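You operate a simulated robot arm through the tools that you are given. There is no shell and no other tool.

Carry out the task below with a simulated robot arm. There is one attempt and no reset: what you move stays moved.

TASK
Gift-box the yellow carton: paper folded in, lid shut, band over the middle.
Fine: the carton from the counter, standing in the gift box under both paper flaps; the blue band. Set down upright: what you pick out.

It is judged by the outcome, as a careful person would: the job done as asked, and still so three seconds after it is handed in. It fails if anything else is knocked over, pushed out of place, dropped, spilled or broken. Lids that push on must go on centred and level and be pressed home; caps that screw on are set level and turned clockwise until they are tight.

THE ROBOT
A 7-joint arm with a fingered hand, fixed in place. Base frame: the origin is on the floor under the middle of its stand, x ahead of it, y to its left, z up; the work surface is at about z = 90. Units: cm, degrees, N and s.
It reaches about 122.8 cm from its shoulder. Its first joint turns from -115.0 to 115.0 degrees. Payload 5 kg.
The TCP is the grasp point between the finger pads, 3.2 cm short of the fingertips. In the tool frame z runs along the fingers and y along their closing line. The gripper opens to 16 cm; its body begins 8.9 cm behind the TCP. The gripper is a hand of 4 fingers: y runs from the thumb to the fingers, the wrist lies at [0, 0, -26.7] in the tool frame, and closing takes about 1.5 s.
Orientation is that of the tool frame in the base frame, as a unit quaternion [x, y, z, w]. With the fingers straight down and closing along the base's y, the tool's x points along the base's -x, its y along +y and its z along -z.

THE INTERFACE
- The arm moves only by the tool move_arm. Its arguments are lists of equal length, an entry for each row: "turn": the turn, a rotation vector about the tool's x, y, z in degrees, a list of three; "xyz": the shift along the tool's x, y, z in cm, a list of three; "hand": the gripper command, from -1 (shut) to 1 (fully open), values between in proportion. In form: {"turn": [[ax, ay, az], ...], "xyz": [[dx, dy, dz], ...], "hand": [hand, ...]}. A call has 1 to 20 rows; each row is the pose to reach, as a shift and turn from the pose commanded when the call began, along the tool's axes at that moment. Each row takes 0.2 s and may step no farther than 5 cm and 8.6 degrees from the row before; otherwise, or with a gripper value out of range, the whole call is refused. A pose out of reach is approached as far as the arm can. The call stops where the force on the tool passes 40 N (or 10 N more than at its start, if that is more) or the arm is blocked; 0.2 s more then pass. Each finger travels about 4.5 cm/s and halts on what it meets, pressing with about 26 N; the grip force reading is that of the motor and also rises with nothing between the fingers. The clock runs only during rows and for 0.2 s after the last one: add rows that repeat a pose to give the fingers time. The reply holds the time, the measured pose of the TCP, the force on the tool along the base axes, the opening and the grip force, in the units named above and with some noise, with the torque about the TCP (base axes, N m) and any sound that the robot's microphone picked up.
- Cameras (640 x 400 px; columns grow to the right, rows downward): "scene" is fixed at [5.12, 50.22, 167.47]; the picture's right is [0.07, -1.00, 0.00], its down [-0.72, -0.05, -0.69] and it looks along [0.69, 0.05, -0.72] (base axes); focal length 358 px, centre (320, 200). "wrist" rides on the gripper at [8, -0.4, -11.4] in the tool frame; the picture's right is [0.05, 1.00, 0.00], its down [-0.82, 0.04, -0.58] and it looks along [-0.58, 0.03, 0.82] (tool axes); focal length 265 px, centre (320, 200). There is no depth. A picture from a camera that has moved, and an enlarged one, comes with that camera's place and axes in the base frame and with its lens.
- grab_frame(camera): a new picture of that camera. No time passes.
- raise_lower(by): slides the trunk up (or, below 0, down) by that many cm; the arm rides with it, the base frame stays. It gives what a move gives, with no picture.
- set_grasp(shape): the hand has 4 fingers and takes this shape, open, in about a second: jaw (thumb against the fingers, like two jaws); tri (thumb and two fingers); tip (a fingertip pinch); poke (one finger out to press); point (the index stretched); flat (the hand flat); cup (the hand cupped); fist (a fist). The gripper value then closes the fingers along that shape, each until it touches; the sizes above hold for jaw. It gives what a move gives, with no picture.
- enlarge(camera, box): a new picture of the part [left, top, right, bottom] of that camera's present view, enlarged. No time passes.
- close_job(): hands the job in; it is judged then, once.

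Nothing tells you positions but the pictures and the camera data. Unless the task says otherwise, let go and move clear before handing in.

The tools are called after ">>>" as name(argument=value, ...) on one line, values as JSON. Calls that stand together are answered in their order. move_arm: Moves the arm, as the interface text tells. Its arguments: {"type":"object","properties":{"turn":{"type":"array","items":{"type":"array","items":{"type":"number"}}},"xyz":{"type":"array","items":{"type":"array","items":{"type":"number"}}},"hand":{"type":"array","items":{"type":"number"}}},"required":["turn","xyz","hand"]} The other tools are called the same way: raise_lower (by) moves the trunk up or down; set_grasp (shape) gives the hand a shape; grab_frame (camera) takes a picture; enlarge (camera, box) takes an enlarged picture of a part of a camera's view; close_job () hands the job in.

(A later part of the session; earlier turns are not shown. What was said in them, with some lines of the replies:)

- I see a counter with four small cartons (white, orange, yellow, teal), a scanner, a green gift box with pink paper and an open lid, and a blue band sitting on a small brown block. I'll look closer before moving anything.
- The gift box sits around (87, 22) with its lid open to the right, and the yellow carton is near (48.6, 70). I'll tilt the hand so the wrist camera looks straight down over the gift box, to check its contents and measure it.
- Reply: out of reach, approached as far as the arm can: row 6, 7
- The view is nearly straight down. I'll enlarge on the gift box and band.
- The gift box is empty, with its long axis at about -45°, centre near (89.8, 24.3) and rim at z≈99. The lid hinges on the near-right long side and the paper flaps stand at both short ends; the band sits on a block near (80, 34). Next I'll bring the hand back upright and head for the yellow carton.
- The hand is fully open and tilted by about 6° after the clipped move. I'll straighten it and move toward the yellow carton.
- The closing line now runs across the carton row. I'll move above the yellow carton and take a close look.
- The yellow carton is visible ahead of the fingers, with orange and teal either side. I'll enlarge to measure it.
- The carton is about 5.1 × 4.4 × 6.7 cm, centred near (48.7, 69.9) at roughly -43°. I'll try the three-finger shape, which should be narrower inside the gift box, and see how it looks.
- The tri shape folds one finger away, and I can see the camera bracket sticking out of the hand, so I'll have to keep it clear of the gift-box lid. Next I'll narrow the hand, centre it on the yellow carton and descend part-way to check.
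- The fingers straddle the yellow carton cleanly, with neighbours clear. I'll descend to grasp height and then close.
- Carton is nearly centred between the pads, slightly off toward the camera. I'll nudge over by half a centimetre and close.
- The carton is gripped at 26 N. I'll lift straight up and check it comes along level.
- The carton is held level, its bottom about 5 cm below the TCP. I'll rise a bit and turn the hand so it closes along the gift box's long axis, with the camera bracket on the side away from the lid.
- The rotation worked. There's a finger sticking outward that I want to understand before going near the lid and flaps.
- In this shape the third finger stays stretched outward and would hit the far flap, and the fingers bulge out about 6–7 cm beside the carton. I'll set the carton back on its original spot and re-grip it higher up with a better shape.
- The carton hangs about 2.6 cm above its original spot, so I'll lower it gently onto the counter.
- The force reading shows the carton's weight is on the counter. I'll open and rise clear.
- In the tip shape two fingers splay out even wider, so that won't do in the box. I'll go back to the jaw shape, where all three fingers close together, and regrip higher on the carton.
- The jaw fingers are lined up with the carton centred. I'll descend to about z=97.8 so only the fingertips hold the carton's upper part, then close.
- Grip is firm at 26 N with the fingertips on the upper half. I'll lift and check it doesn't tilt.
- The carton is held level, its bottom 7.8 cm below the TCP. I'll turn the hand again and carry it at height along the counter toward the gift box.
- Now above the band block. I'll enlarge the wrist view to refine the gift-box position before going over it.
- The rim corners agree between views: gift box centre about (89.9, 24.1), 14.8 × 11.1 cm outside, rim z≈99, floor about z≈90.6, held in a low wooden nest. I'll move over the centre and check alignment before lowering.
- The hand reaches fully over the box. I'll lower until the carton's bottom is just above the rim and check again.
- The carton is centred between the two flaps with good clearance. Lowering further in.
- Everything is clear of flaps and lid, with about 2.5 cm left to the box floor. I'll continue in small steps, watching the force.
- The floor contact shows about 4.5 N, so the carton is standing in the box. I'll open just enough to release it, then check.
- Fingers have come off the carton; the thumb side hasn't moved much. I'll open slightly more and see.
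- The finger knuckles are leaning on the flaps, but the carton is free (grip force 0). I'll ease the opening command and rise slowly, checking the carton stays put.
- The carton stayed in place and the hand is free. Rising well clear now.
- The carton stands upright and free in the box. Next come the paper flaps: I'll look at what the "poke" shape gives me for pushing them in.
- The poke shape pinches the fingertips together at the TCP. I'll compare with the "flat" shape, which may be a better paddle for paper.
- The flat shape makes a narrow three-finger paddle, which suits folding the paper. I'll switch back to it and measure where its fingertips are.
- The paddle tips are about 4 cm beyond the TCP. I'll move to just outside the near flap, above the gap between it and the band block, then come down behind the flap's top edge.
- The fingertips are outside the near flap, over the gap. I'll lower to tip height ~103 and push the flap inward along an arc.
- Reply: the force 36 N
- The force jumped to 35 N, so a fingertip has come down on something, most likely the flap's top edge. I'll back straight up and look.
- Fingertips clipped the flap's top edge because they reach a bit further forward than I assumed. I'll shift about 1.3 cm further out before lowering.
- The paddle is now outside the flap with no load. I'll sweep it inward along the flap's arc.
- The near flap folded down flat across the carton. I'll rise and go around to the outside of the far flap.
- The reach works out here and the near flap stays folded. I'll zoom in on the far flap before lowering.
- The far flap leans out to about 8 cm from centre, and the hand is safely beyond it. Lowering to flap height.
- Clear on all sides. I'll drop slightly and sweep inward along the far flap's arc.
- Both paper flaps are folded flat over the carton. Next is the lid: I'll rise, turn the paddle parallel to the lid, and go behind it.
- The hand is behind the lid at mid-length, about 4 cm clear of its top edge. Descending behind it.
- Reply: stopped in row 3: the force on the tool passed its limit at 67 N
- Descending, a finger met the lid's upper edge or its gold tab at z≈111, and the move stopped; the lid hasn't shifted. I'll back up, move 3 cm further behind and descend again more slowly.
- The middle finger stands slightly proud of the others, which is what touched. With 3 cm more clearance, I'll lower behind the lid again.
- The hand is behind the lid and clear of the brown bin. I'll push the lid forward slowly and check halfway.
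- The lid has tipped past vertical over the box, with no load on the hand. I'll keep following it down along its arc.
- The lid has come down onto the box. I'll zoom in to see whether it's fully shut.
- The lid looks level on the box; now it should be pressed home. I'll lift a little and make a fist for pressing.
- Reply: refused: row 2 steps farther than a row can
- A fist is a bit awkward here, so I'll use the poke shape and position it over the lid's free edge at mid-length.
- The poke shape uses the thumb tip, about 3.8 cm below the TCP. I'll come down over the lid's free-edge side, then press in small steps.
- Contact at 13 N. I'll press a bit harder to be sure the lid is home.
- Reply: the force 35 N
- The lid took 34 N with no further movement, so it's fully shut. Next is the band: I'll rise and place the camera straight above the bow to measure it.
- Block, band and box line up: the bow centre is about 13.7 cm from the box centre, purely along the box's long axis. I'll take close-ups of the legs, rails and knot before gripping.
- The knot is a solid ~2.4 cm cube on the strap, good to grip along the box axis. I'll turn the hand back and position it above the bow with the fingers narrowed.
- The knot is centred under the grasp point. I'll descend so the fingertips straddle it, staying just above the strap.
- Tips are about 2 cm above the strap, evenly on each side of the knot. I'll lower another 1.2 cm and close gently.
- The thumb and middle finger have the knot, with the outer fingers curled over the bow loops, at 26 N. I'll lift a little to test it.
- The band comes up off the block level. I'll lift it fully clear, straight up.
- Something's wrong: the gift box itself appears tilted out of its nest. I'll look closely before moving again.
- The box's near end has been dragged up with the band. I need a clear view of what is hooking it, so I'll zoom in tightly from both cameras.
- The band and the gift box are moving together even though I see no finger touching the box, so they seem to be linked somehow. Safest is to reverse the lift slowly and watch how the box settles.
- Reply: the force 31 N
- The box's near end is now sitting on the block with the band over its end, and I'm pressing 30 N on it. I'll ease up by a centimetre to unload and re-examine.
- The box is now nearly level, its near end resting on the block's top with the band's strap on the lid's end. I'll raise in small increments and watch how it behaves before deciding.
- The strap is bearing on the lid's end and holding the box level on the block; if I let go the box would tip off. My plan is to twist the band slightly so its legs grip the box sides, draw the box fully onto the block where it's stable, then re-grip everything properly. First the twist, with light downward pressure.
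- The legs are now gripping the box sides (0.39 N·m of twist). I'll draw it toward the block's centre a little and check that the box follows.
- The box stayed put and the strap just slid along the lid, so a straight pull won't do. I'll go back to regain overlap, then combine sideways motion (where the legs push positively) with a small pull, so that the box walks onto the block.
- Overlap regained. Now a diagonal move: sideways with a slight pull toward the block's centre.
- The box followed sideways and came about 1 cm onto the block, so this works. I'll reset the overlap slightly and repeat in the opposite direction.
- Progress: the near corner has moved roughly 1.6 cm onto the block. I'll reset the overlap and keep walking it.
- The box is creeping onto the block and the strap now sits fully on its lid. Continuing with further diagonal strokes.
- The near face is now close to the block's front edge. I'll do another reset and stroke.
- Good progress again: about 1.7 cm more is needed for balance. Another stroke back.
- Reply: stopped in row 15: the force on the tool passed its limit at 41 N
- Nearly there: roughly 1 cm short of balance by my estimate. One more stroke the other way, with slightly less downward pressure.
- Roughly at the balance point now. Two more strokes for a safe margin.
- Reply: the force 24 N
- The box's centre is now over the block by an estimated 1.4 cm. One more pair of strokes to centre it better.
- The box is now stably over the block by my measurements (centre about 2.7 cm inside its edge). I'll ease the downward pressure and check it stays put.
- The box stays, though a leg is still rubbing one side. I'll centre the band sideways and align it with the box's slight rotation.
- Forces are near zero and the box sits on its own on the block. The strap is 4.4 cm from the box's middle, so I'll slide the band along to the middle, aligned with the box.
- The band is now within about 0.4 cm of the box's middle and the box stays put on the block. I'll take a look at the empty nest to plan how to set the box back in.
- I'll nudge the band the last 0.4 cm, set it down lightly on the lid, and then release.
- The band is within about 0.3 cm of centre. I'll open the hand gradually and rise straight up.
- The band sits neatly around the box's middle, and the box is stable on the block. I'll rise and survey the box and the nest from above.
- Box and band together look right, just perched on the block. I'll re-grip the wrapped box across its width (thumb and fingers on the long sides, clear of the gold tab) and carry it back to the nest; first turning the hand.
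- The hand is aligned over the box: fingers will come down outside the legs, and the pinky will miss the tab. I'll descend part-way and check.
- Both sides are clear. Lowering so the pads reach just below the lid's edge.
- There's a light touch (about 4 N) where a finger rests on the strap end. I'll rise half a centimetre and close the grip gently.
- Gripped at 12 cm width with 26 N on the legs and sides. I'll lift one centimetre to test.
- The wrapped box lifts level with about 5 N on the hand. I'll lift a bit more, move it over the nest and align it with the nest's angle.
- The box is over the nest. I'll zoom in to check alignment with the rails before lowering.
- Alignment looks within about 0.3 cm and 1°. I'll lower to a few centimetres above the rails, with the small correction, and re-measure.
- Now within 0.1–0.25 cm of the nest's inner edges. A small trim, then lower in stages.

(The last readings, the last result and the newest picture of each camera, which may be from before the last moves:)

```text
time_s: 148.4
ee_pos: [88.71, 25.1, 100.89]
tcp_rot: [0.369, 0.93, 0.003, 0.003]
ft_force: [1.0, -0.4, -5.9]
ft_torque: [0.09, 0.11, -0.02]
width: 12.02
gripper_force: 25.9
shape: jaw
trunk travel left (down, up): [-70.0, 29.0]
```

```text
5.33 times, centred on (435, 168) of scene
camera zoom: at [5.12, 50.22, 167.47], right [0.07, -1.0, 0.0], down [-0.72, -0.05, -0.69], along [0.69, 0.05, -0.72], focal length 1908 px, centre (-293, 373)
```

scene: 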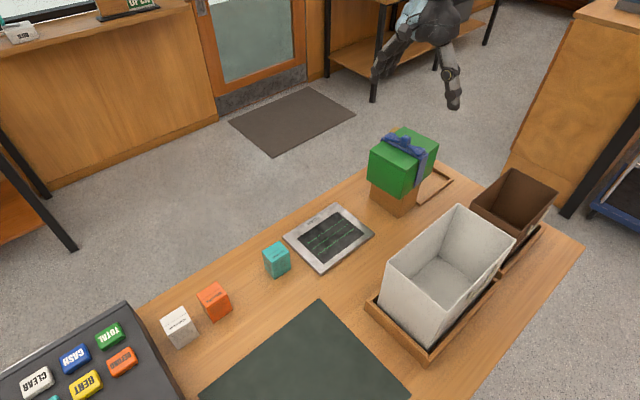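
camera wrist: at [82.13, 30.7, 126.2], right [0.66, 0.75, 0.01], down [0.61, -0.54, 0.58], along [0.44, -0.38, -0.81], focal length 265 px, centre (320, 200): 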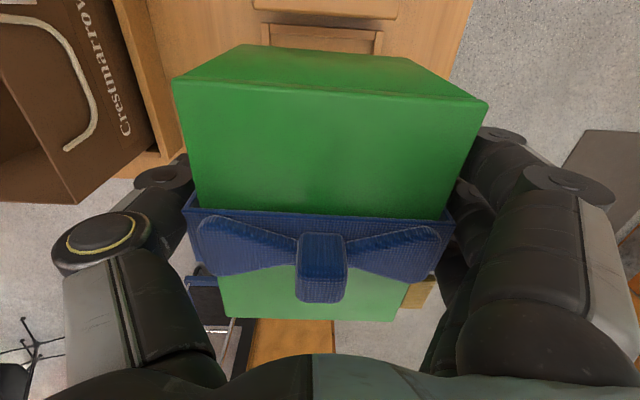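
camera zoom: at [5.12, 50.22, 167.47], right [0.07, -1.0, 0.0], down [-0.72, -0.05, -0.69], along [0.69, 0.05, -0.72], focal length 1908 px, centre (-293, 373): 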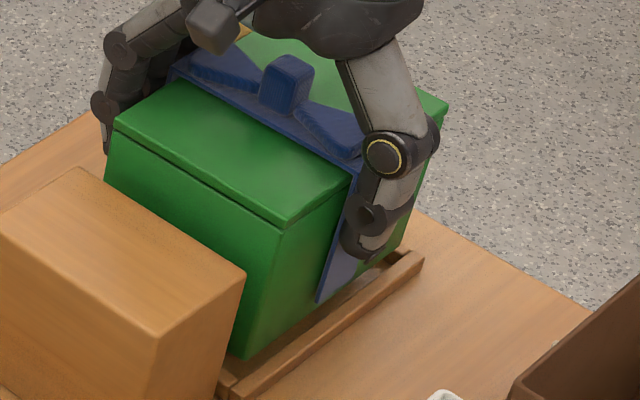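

The box bottom is centred between the side rails, with an even margin. Lowering the last two centimetres in small steps.

>>> move_arm(turn=[[0, 0, 0], [0, 0, 0], [0, 0, 0], [0, 0, 0]], xyz=[[0, 0, 0.4], [0, 0, 0.8], [0, 0, 1.2], [0, 0, 1.2]], hand=[0.2, 0.2, 0.2, 0.2])

>>> move_arm(turn=[[0, 0, 0], [0, 0, 0], [0, 0, 0]], xyz=[[0, 0, 0.3], [0, 0, 0.5], [0, 0, 0.5]], hand=[0.2, 0.2, 0.2])

>>> enlarge(camera="scene", box=[395, 130, 475, 205])

>>> enlarge(camera="wrist", box=[170, 0, 490, 130])

```text
time_s: 149.4
ee_pos: [88.61, 25.07, 99.84]
tcp_rot: [0.368, 0.93, 0.002, 0.002]
ft_force: [-0.3, 0.5, -6.5]
ft_torque: [0.11, 0.1, 0.0]
width: 12.01
gripper_force: 25.9
shape: jaw
trunk travel left (down, up): [-70.0, 29.0]
```

```text
time_s: 150.2
ee_pos: [88.65, 25.23, 99.2]
tcp_rot: [0.368, 0.93, 0.002, 0.003]
ft_force: [0.6, 0.4, -4.9]
ft_torque: [0.1, 0.12, 0.0]
width: 12.03
gripper_force: 25.9
shape: jaw
trunk travel left (down, up): [-70.0, 29.0]
```

```text
5.33 times, centred on (435, 168) of scene
camera zoom: at [5.12, 50.22, 167.47], right [0.07, -1.0, 0.0], down [-0.72, -0.05, -0.69], along [0.69, 0.05, -0.72], focal length 1908 px, centre (-293, 373)
```

zoom: 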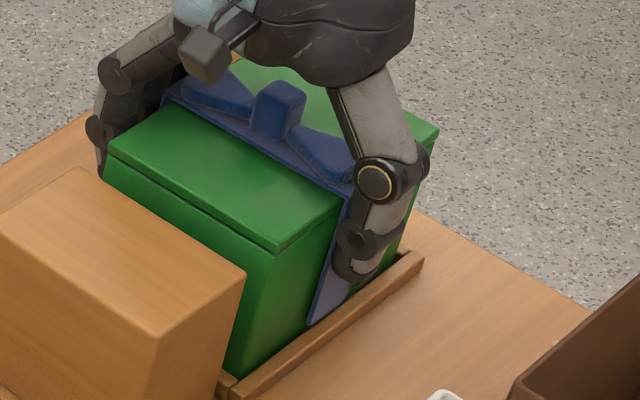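

```text
2.00 times, centred on (330, 65) of wrist
camera zoom: at [82.32, 30.35, 110.55], right [0.65, 0.76, 0.01], down [0.62, -0.53, 0.58], along [0.45, -0.37, -0.81], focal length 531 px, centre (300, 470)
```

zoom: 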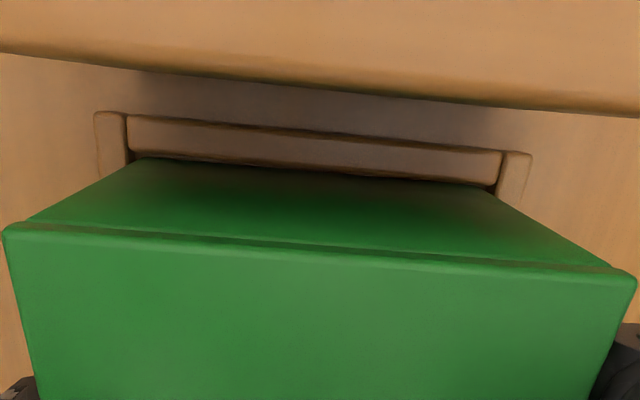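

>>> move_arm(turn=[[0, 0, 0], [0, 0, 0], [0, 0, 0]], xyz=[[0, 0, 0.2], [0, 0, 0.4], [0, 0, 0.4]], hand=[0.2, 0.2, 0.2])

>>> enlarge(camera="scene", box=[405, 150, 465, 205])

```text
time_s: 151.0
ee_pos: [88.66, 25.19, 99.05]
tcp_rot: [0.368, 0.93, 0.003, 0.003]
ft_force: [-1.8, -0.6, -0.6]
ft_torque: [0.1, -0.15, -0.02]
width: 11.98
gripper_force: 25.9
shape: jaw
trunk travel left (down, up): [-70.0, 29.0]
```

```text
7.27 times, centred on (435, 178) of scene
camera zoom: at [5.12, 50.22, 167.47], right [0.07, -1.0, 0.0], down [-0.72, -0.05, -0.69], along [0.69, 0.05, -0.72], focal length 2601 px, centre (-516, 364)
```

zoom: 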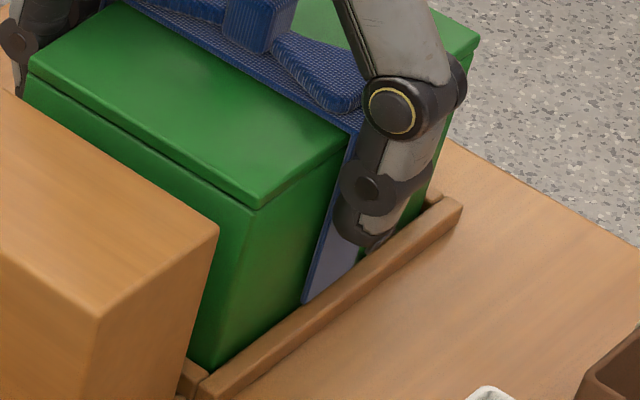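

The weight has come off the hand and the lid corner matches its original seated position. I'll press very slightly to confirm it's on the nest floor.

>>> move_arm(turn=[[0, 0, 0], [0, 0, 0], [0, 0, 0]], xyz=[[0, 0, 0.2], [0, 0, 0.3], [0, 0, 0.3]], hand=[0.2, 0.2, 0.2])

>>> enlarge(camera="scene", box=[405, 150, 465, 205])

>>> enlarge(camera="wrist", box=[170, 0, 490, 200])

```text
time_s: 151.8
ee_pos: [88.63, 25.17, 98.79]
tcp_rot: [0.368, 0.93, 0.004, 0.004]
ft_force: [0.2, 0.6, 17.1]
ft_torque: [0.21, -0.25, 0.09]
width: 11.99
gripper_force: 25.8
shape: jaw
trunk travel left (down, up): [-70.0, 29.0]
```

```text
7.27 times, centred on (435, 178) of scene
camera zoom: at [5.12, 50.22, 167.47], right [0.07, -1.0, 0.0], down [-0.72, -0.05, -0.69], along [0.69, 0.05, -0.72], focal length 2601 px, centre (-516, 364)
```

zoom: 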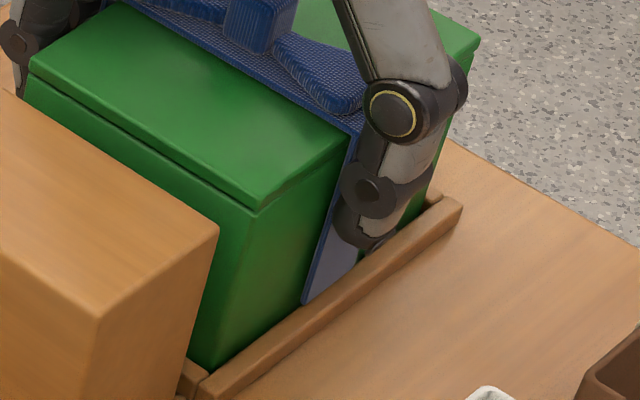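

```text
2.00 times, centred on (330, 100) of wrist
camera zoom: at [82.24, 30.3, 110.1], right [0.65, 0.76, 0.01], down [0.62, -0.53, 0.58], along [0.45, -0.37, -0.81], focal length 531 px, centre (300, 400)
```

zoom: 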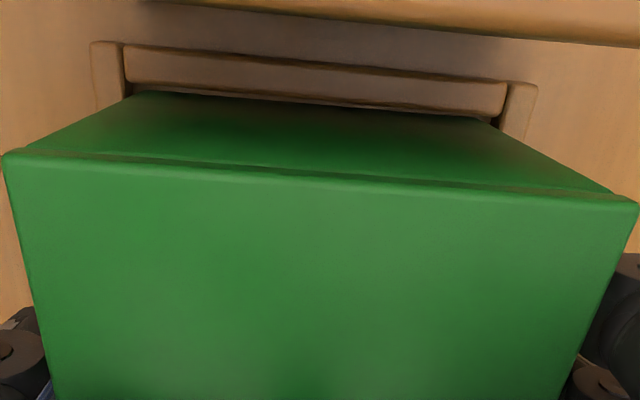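

It took 17 N with no give, so it's seated. I'll relax the pressure, open the hand and rise straight up.

>>> move_arm(turn=[[0, 0, 0], [0, 0, 0], [0, 0, 0], [0, 0, 0], [0, 0, 0], [0, 0, 0], [0, 0, 0]], xyz=[[0, 0, -0.25], [0, 0, -0.3], [0, 0, -0.3], [0, 0, -0.3], [0, 0, -0.3], [0, 0, -0.3], [0, 0, -0.3]], hand=[0.3, 0.55, 0.7, 0.85, 1, 1, 1])

>>> grab_frame(camera="wrist")

>>> enlarge(camera="scene", box=[385, 105, 485, 205])

```text
time_s: 153.4
ee_pos: [88.6, 25.15, 98.8]
tcp_rot: [0.368, 0.93, 0.002, 0.002]
ft_force: [-0.4, 0.6, -0.5]
ft_torque: [-0.01, 0.0, 0.04]
width: 15.98
gripper_force: 0.0
shape: jaw
trunk travel left (down, up): [-70.0, 29.0]
```

```text
taken
camera wrist: at [82.29, 30.32, 110.17], right [0.65, 0.76, 0.01], down [0.62, -0.53, 0.58], along [0.45, -0.37, -0.81], focal length 265 px, centre (320, 200)
```

wrist: 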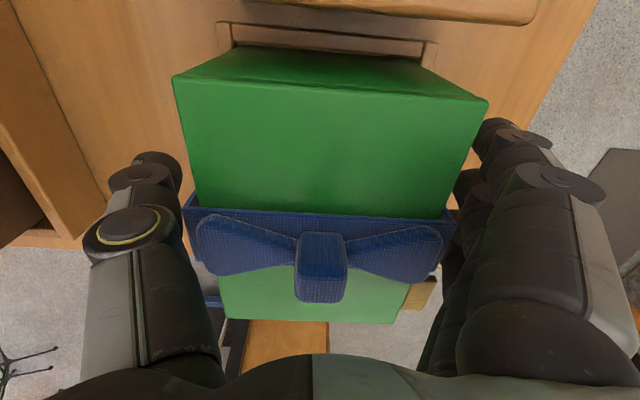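

```text
4.00 times, centred on (435, 155) of scene
camera zoom: at [5.12, 50.22, 167.47], right [0.07, -1.0, 0.0], down [-0.72, -0.05, -0.69], along [0.69, 0.05, -0.72], focal length 1431 px, centre (-140, 380)
```

zoom: 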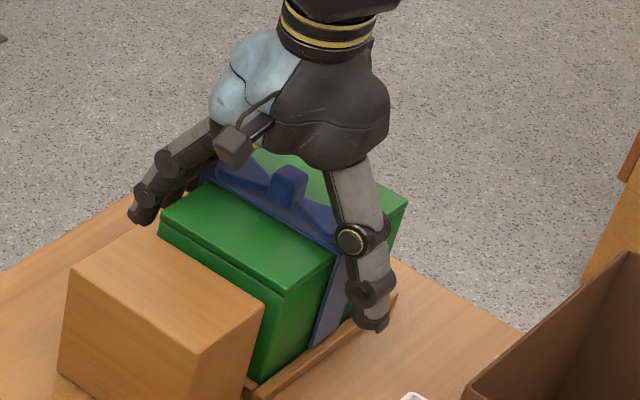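

Released cleanly. Rising straight up to clear and inspect.

>>> move_arm(turn=[[0, 0, 0], [0, 0, 0], [0, 0, 0], [0, 0, 0], [0, 0, 0], [0, 0, 0], [0, 0, 0]], xyz=[[0, 0, -1.5], [0, 0, -4], [0, 0, -8], [0, 0, -13], [0, 0, -18], [0, 0, -23], [0, 0, -23]], hand=[1, 1, 1, 1, 1, 1, 1])

>>> grab_frame(camera="wrist")

>>> enlarge(camera="wrist", box=[210, 0, 430, 200])

>>> enlarge(camera="scene", box=[385, 125, 475, 205])

```text
time_s: 155.0
ee_pos: [88.48, 24.98, 121.84]
tcp_rot: [0.368, 0.93, 0.003, 0.003]
ft_force: [0.0, -0.8, 1.1]
ft_torque: [0.0, 0.01, -0.03]
width: 15.97
gripper_force: 0.0
shape: jaw
trunk travel left (down, up): [-70.0, 29.0]
```

```text
taken
camera wrist: at [82.14, 30.28, 133.16], right [0.65, 0.76, 0.01], down [0.62, -0.53, 0.58], along [0.45, -0.37, -0.81], focal length 265 px, centre (320, 200)
```

wrist: 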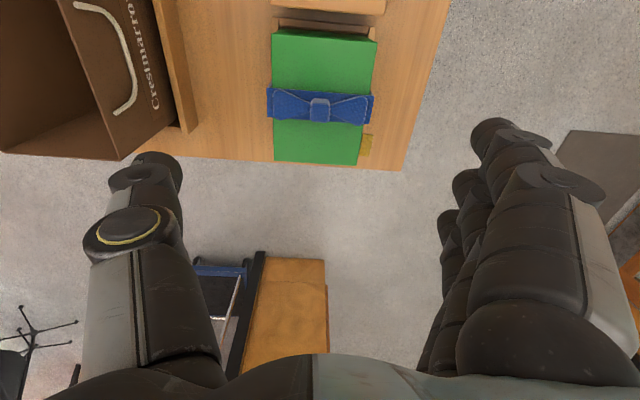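

```text
2.00 times, centred on (320, 100) of wrist
camera zoom: at [82.14, 30.28, 133.16], right [0.65, 0.76, 0.01], down [0.62, -0.53, 0.58], along [0.45, -0.37, -0.81], focal length 531 px, centre (320, 400)
```

zoom: 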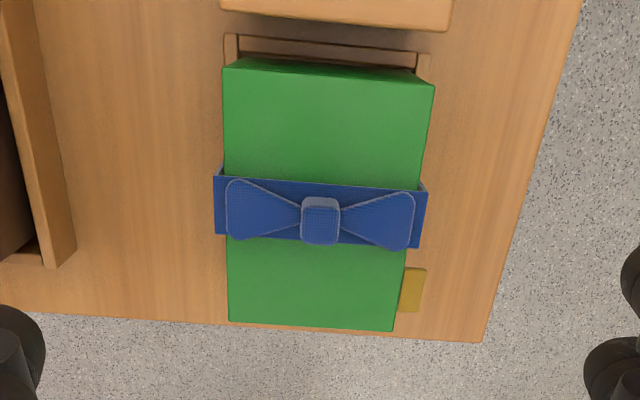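

```text
5.00 times, centred on (430, 165) of scene
camera zoom: at [5.12, 50.22, 167.47], right [0.07, -1.0, 0.0], down [-0.72, -0.05, -0.69], along [0.69, 0.05, -0.72], focal length 1788 px, centre (-230, 375)
```

zoom: 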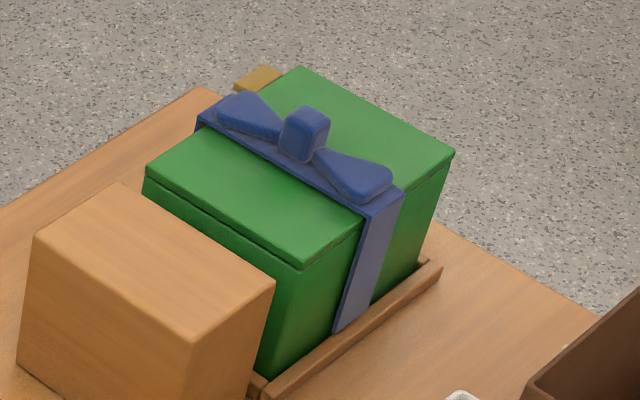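

The box is exactly back at its original place, shut, with the band on and its legs just above the rails. I'll move the camera directly overhead to check how well the band is centred.

>>> move_arm(turn=[[0, 0, 0], [0, 0, 0], [0, 0, 0], [0, 0, 0]], xyz=[[-3.2, 0, -1], [-6.4, 0, -2], [-9.6, 0, -3], [-9.6, 0, -3]], hand=[1, 1, 1, 1])

>>> enlarge(camera="wrist", box=[220, 0, 420, 110])

>>> enlarge(camera="scene", box=[395, 130, 465, 200])

```text
time_s: 156.0
ee_pos: [95.39, 18.62, 124.8]
tcp_rot: [0.368, 0.93, 0.002, 0.002]
ft_force: [-0.3, 0.1, 1.2]
ft_torque: [-0.02, 0.02, -0.03]
width: 16.0
gripper_force: 0.1
shape: jaw
trunk travel left (down, up): [-70.0, 29.0]
```

```text
3.20 times, centred on (320, 55) of wrist
camera zoom: at [89.02, 23.78, 136.2], right [0.65, 0.76, 0.01], down [0.62, -0.53, 0.58], along [0.45, -0.37, -0.81], focal length 849 px, centre (320, 664)
```

zoom: 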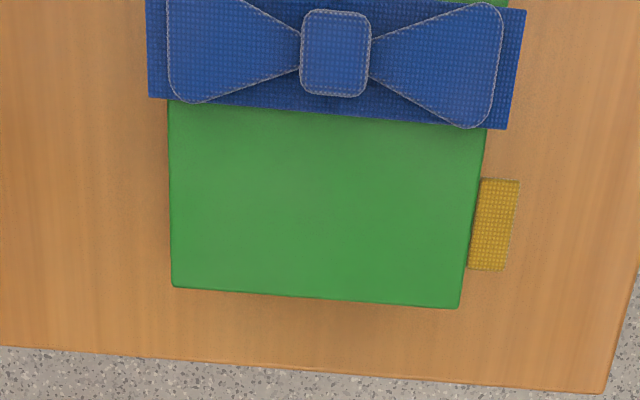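

```text
5.71 times, centred on (430, 165) of scene
camera zoom: at [5.12, 50.22, 167.47], right [0.07, -1.0, 0.0], down [-0.72, -0.05, -0.69], along [0.69, 0.05, -0.72], focal length 2044 px, centre (-309, 400)
```

zoom: 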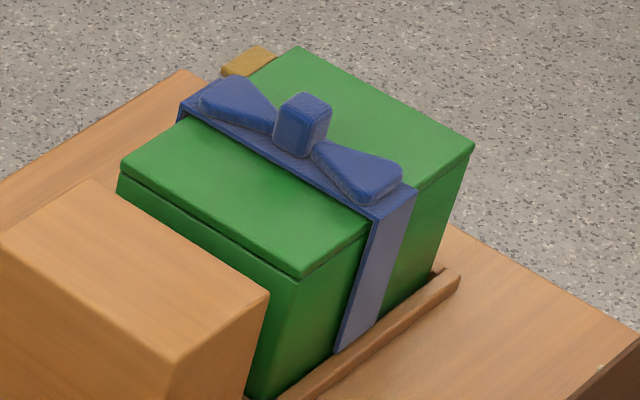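

The band sits flat, about 4 mm from dead centre and square to the box, and the block hasn't moved. I'll move the arm well clear and do a last check of the whole scene.

>>> move_arm(turn=[[0, 0, 0], [0, 0, 0], [0, 0, 0], [0, 0, 0], [0, 0, 0], [0, 0, 0], [0, 0, 0], [0, 0, 0], [0, 0, 0]], xyz=[[0, 0, -3], [4, 0, -4], [8, 0, -5], [12, 0, -5], [16, 0, -5], [20, 0, -5], [24, 0, -5], [28, 0, -5], [28, 0, -5]], hand=[1, 1, 1, 1, 1, 1, 1, 1, 1])

>>> grab_frame(camera="scene")

>>> grab_frame(camera="wrist")

>>> enlarge(camera="scene", box=[140, 120, 480, 360])

```text
time_s: 158.0
ee_pos: [74.96, 37.61, 129.68]
tcp_rot: [0.368, 0.93, 0.003, 0.003]
ft_force: [-0.2, -0.8, 0.2]
ft_torque: [0.02, 0.02, 0.0]
width: 15.96
gripper_force: 0.1
shape: jaw
trunk travel left (down, up): [-70.0, 29.0]
```

```text
taken
```

scene: 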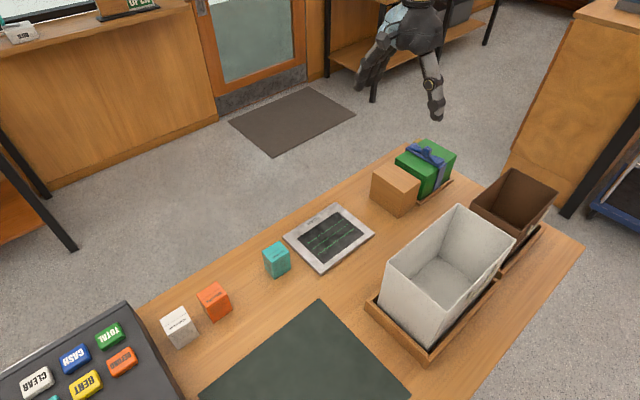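

```text
taken
camera wrist: at [68.67, 42.74, 141.1], right [0.65, 0.76, 0.01], down [0.62, -0.53, 0.58], along [0.45, -0.37, -0.81], focal length 265 px, centre (320, 200)
```

wrist: 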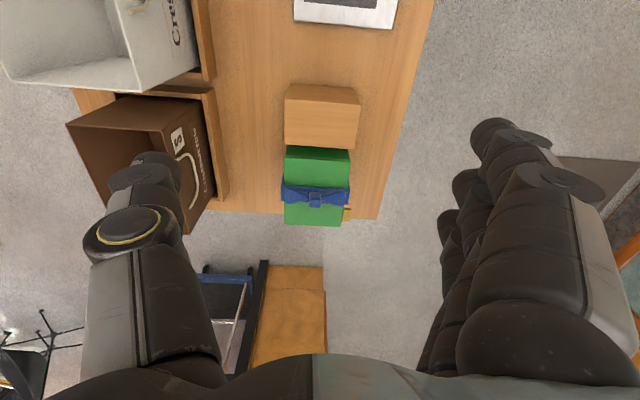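

```text
1.67 times, centred on (310, 240) of scene
camera zoom: at [5.12, 50.22, 167.47], right [0.07, -1.0, 0.0], down [-0.72, -0.05, -0.69], along [0.69, 0.05, -0.72], focal length 596 px, centre (337, 133)
```

zoom: 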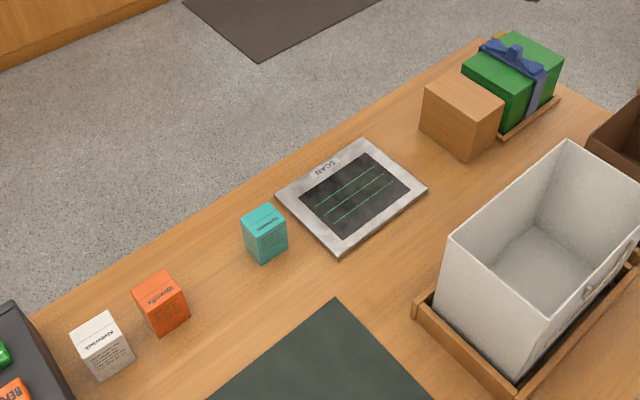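

Everything else on the counter is where it was. One last close look at the strap against the lid.

>>> enlarge(camera="scene", box=[408, 136, 458, 196])

>>> enlarge(camera="wrist", box=[265, 130, 375, 235])

```text
6.67 times, centred on (433, 166) of scene
camera zoom: at [5.12, 50.22, 167.47], right [0.07, -1.0, 0.0], down [-0.72, -0.05, -0.69], along [0.69, 0.05, -0.72], focal length 2385 px, centre (-433, 427)
```

zoom: 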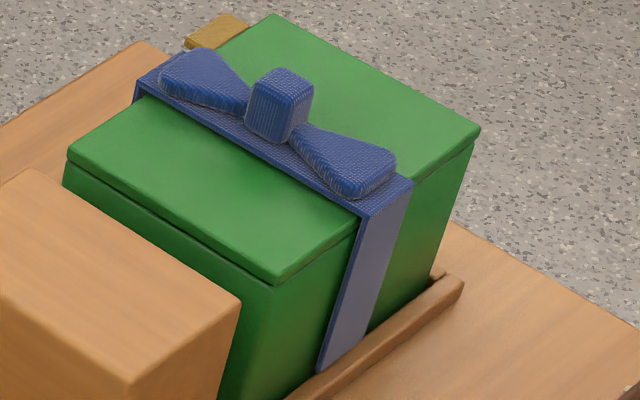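

```text
3.81 times, centred on (320, 182) of wrist
camera zoom: at [68.67, 42.74, 141.1], right [0.65, 0.76, 0.01], down [0.62, -0.53, 0.58], along [0.45, -0.37, -0.81], focal length 1011 px, centre (320, 267)
```

zoom: 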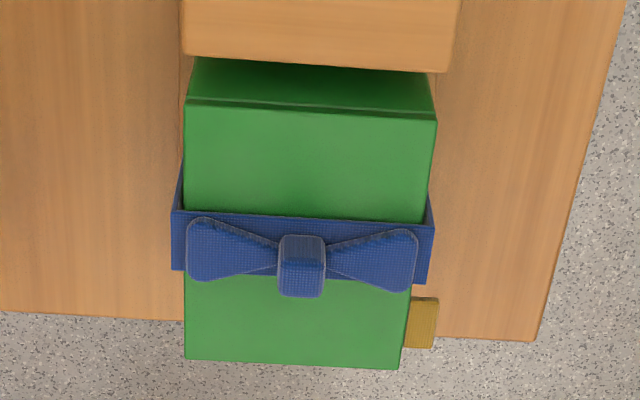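

The gift box is shut in its nest, with the band flat across the middle and its legs straight down both sides. The hand is empty and clear, so I'm handing in.

>>> close_job()

```text
The job is handed in.
```

I've handed the job in: the yellow carton is in the gift box with both paper flaps folded over it, the lid is shut, and the blue band is around the middle. I couldn't check the carton again after the lid closed, because the box was tipped afterwards.

- **Carton:** it was standing upright when I released it and when I folded the flaps over it. Later the closed box tilted to about 27°. By my estimate the carton needs about 33° to fall over, so it is most likely still standing. I left the box shut, because opening it again would have meant taking the band off.
- **What went wrong:** as I lifted the band off its wooden block, the gift box came up with it, tilted, and ended up resting partly on the block. I never found out why. I walked the box fully onto the block with the band, then centred the band, re-gripped box and band together, and set them back in the nest.
- **Lid:** I pressed it home with about 34 N before the tilt. It stayed closed throughout and looks level.
- **Band:** it lies flat on the lid, about 4 mm from dead centre towards the wooden block.
- **Everything else:** the gift box is back at its original position. The block and the other three cartons look unmoved, and the hand is empty and clear.
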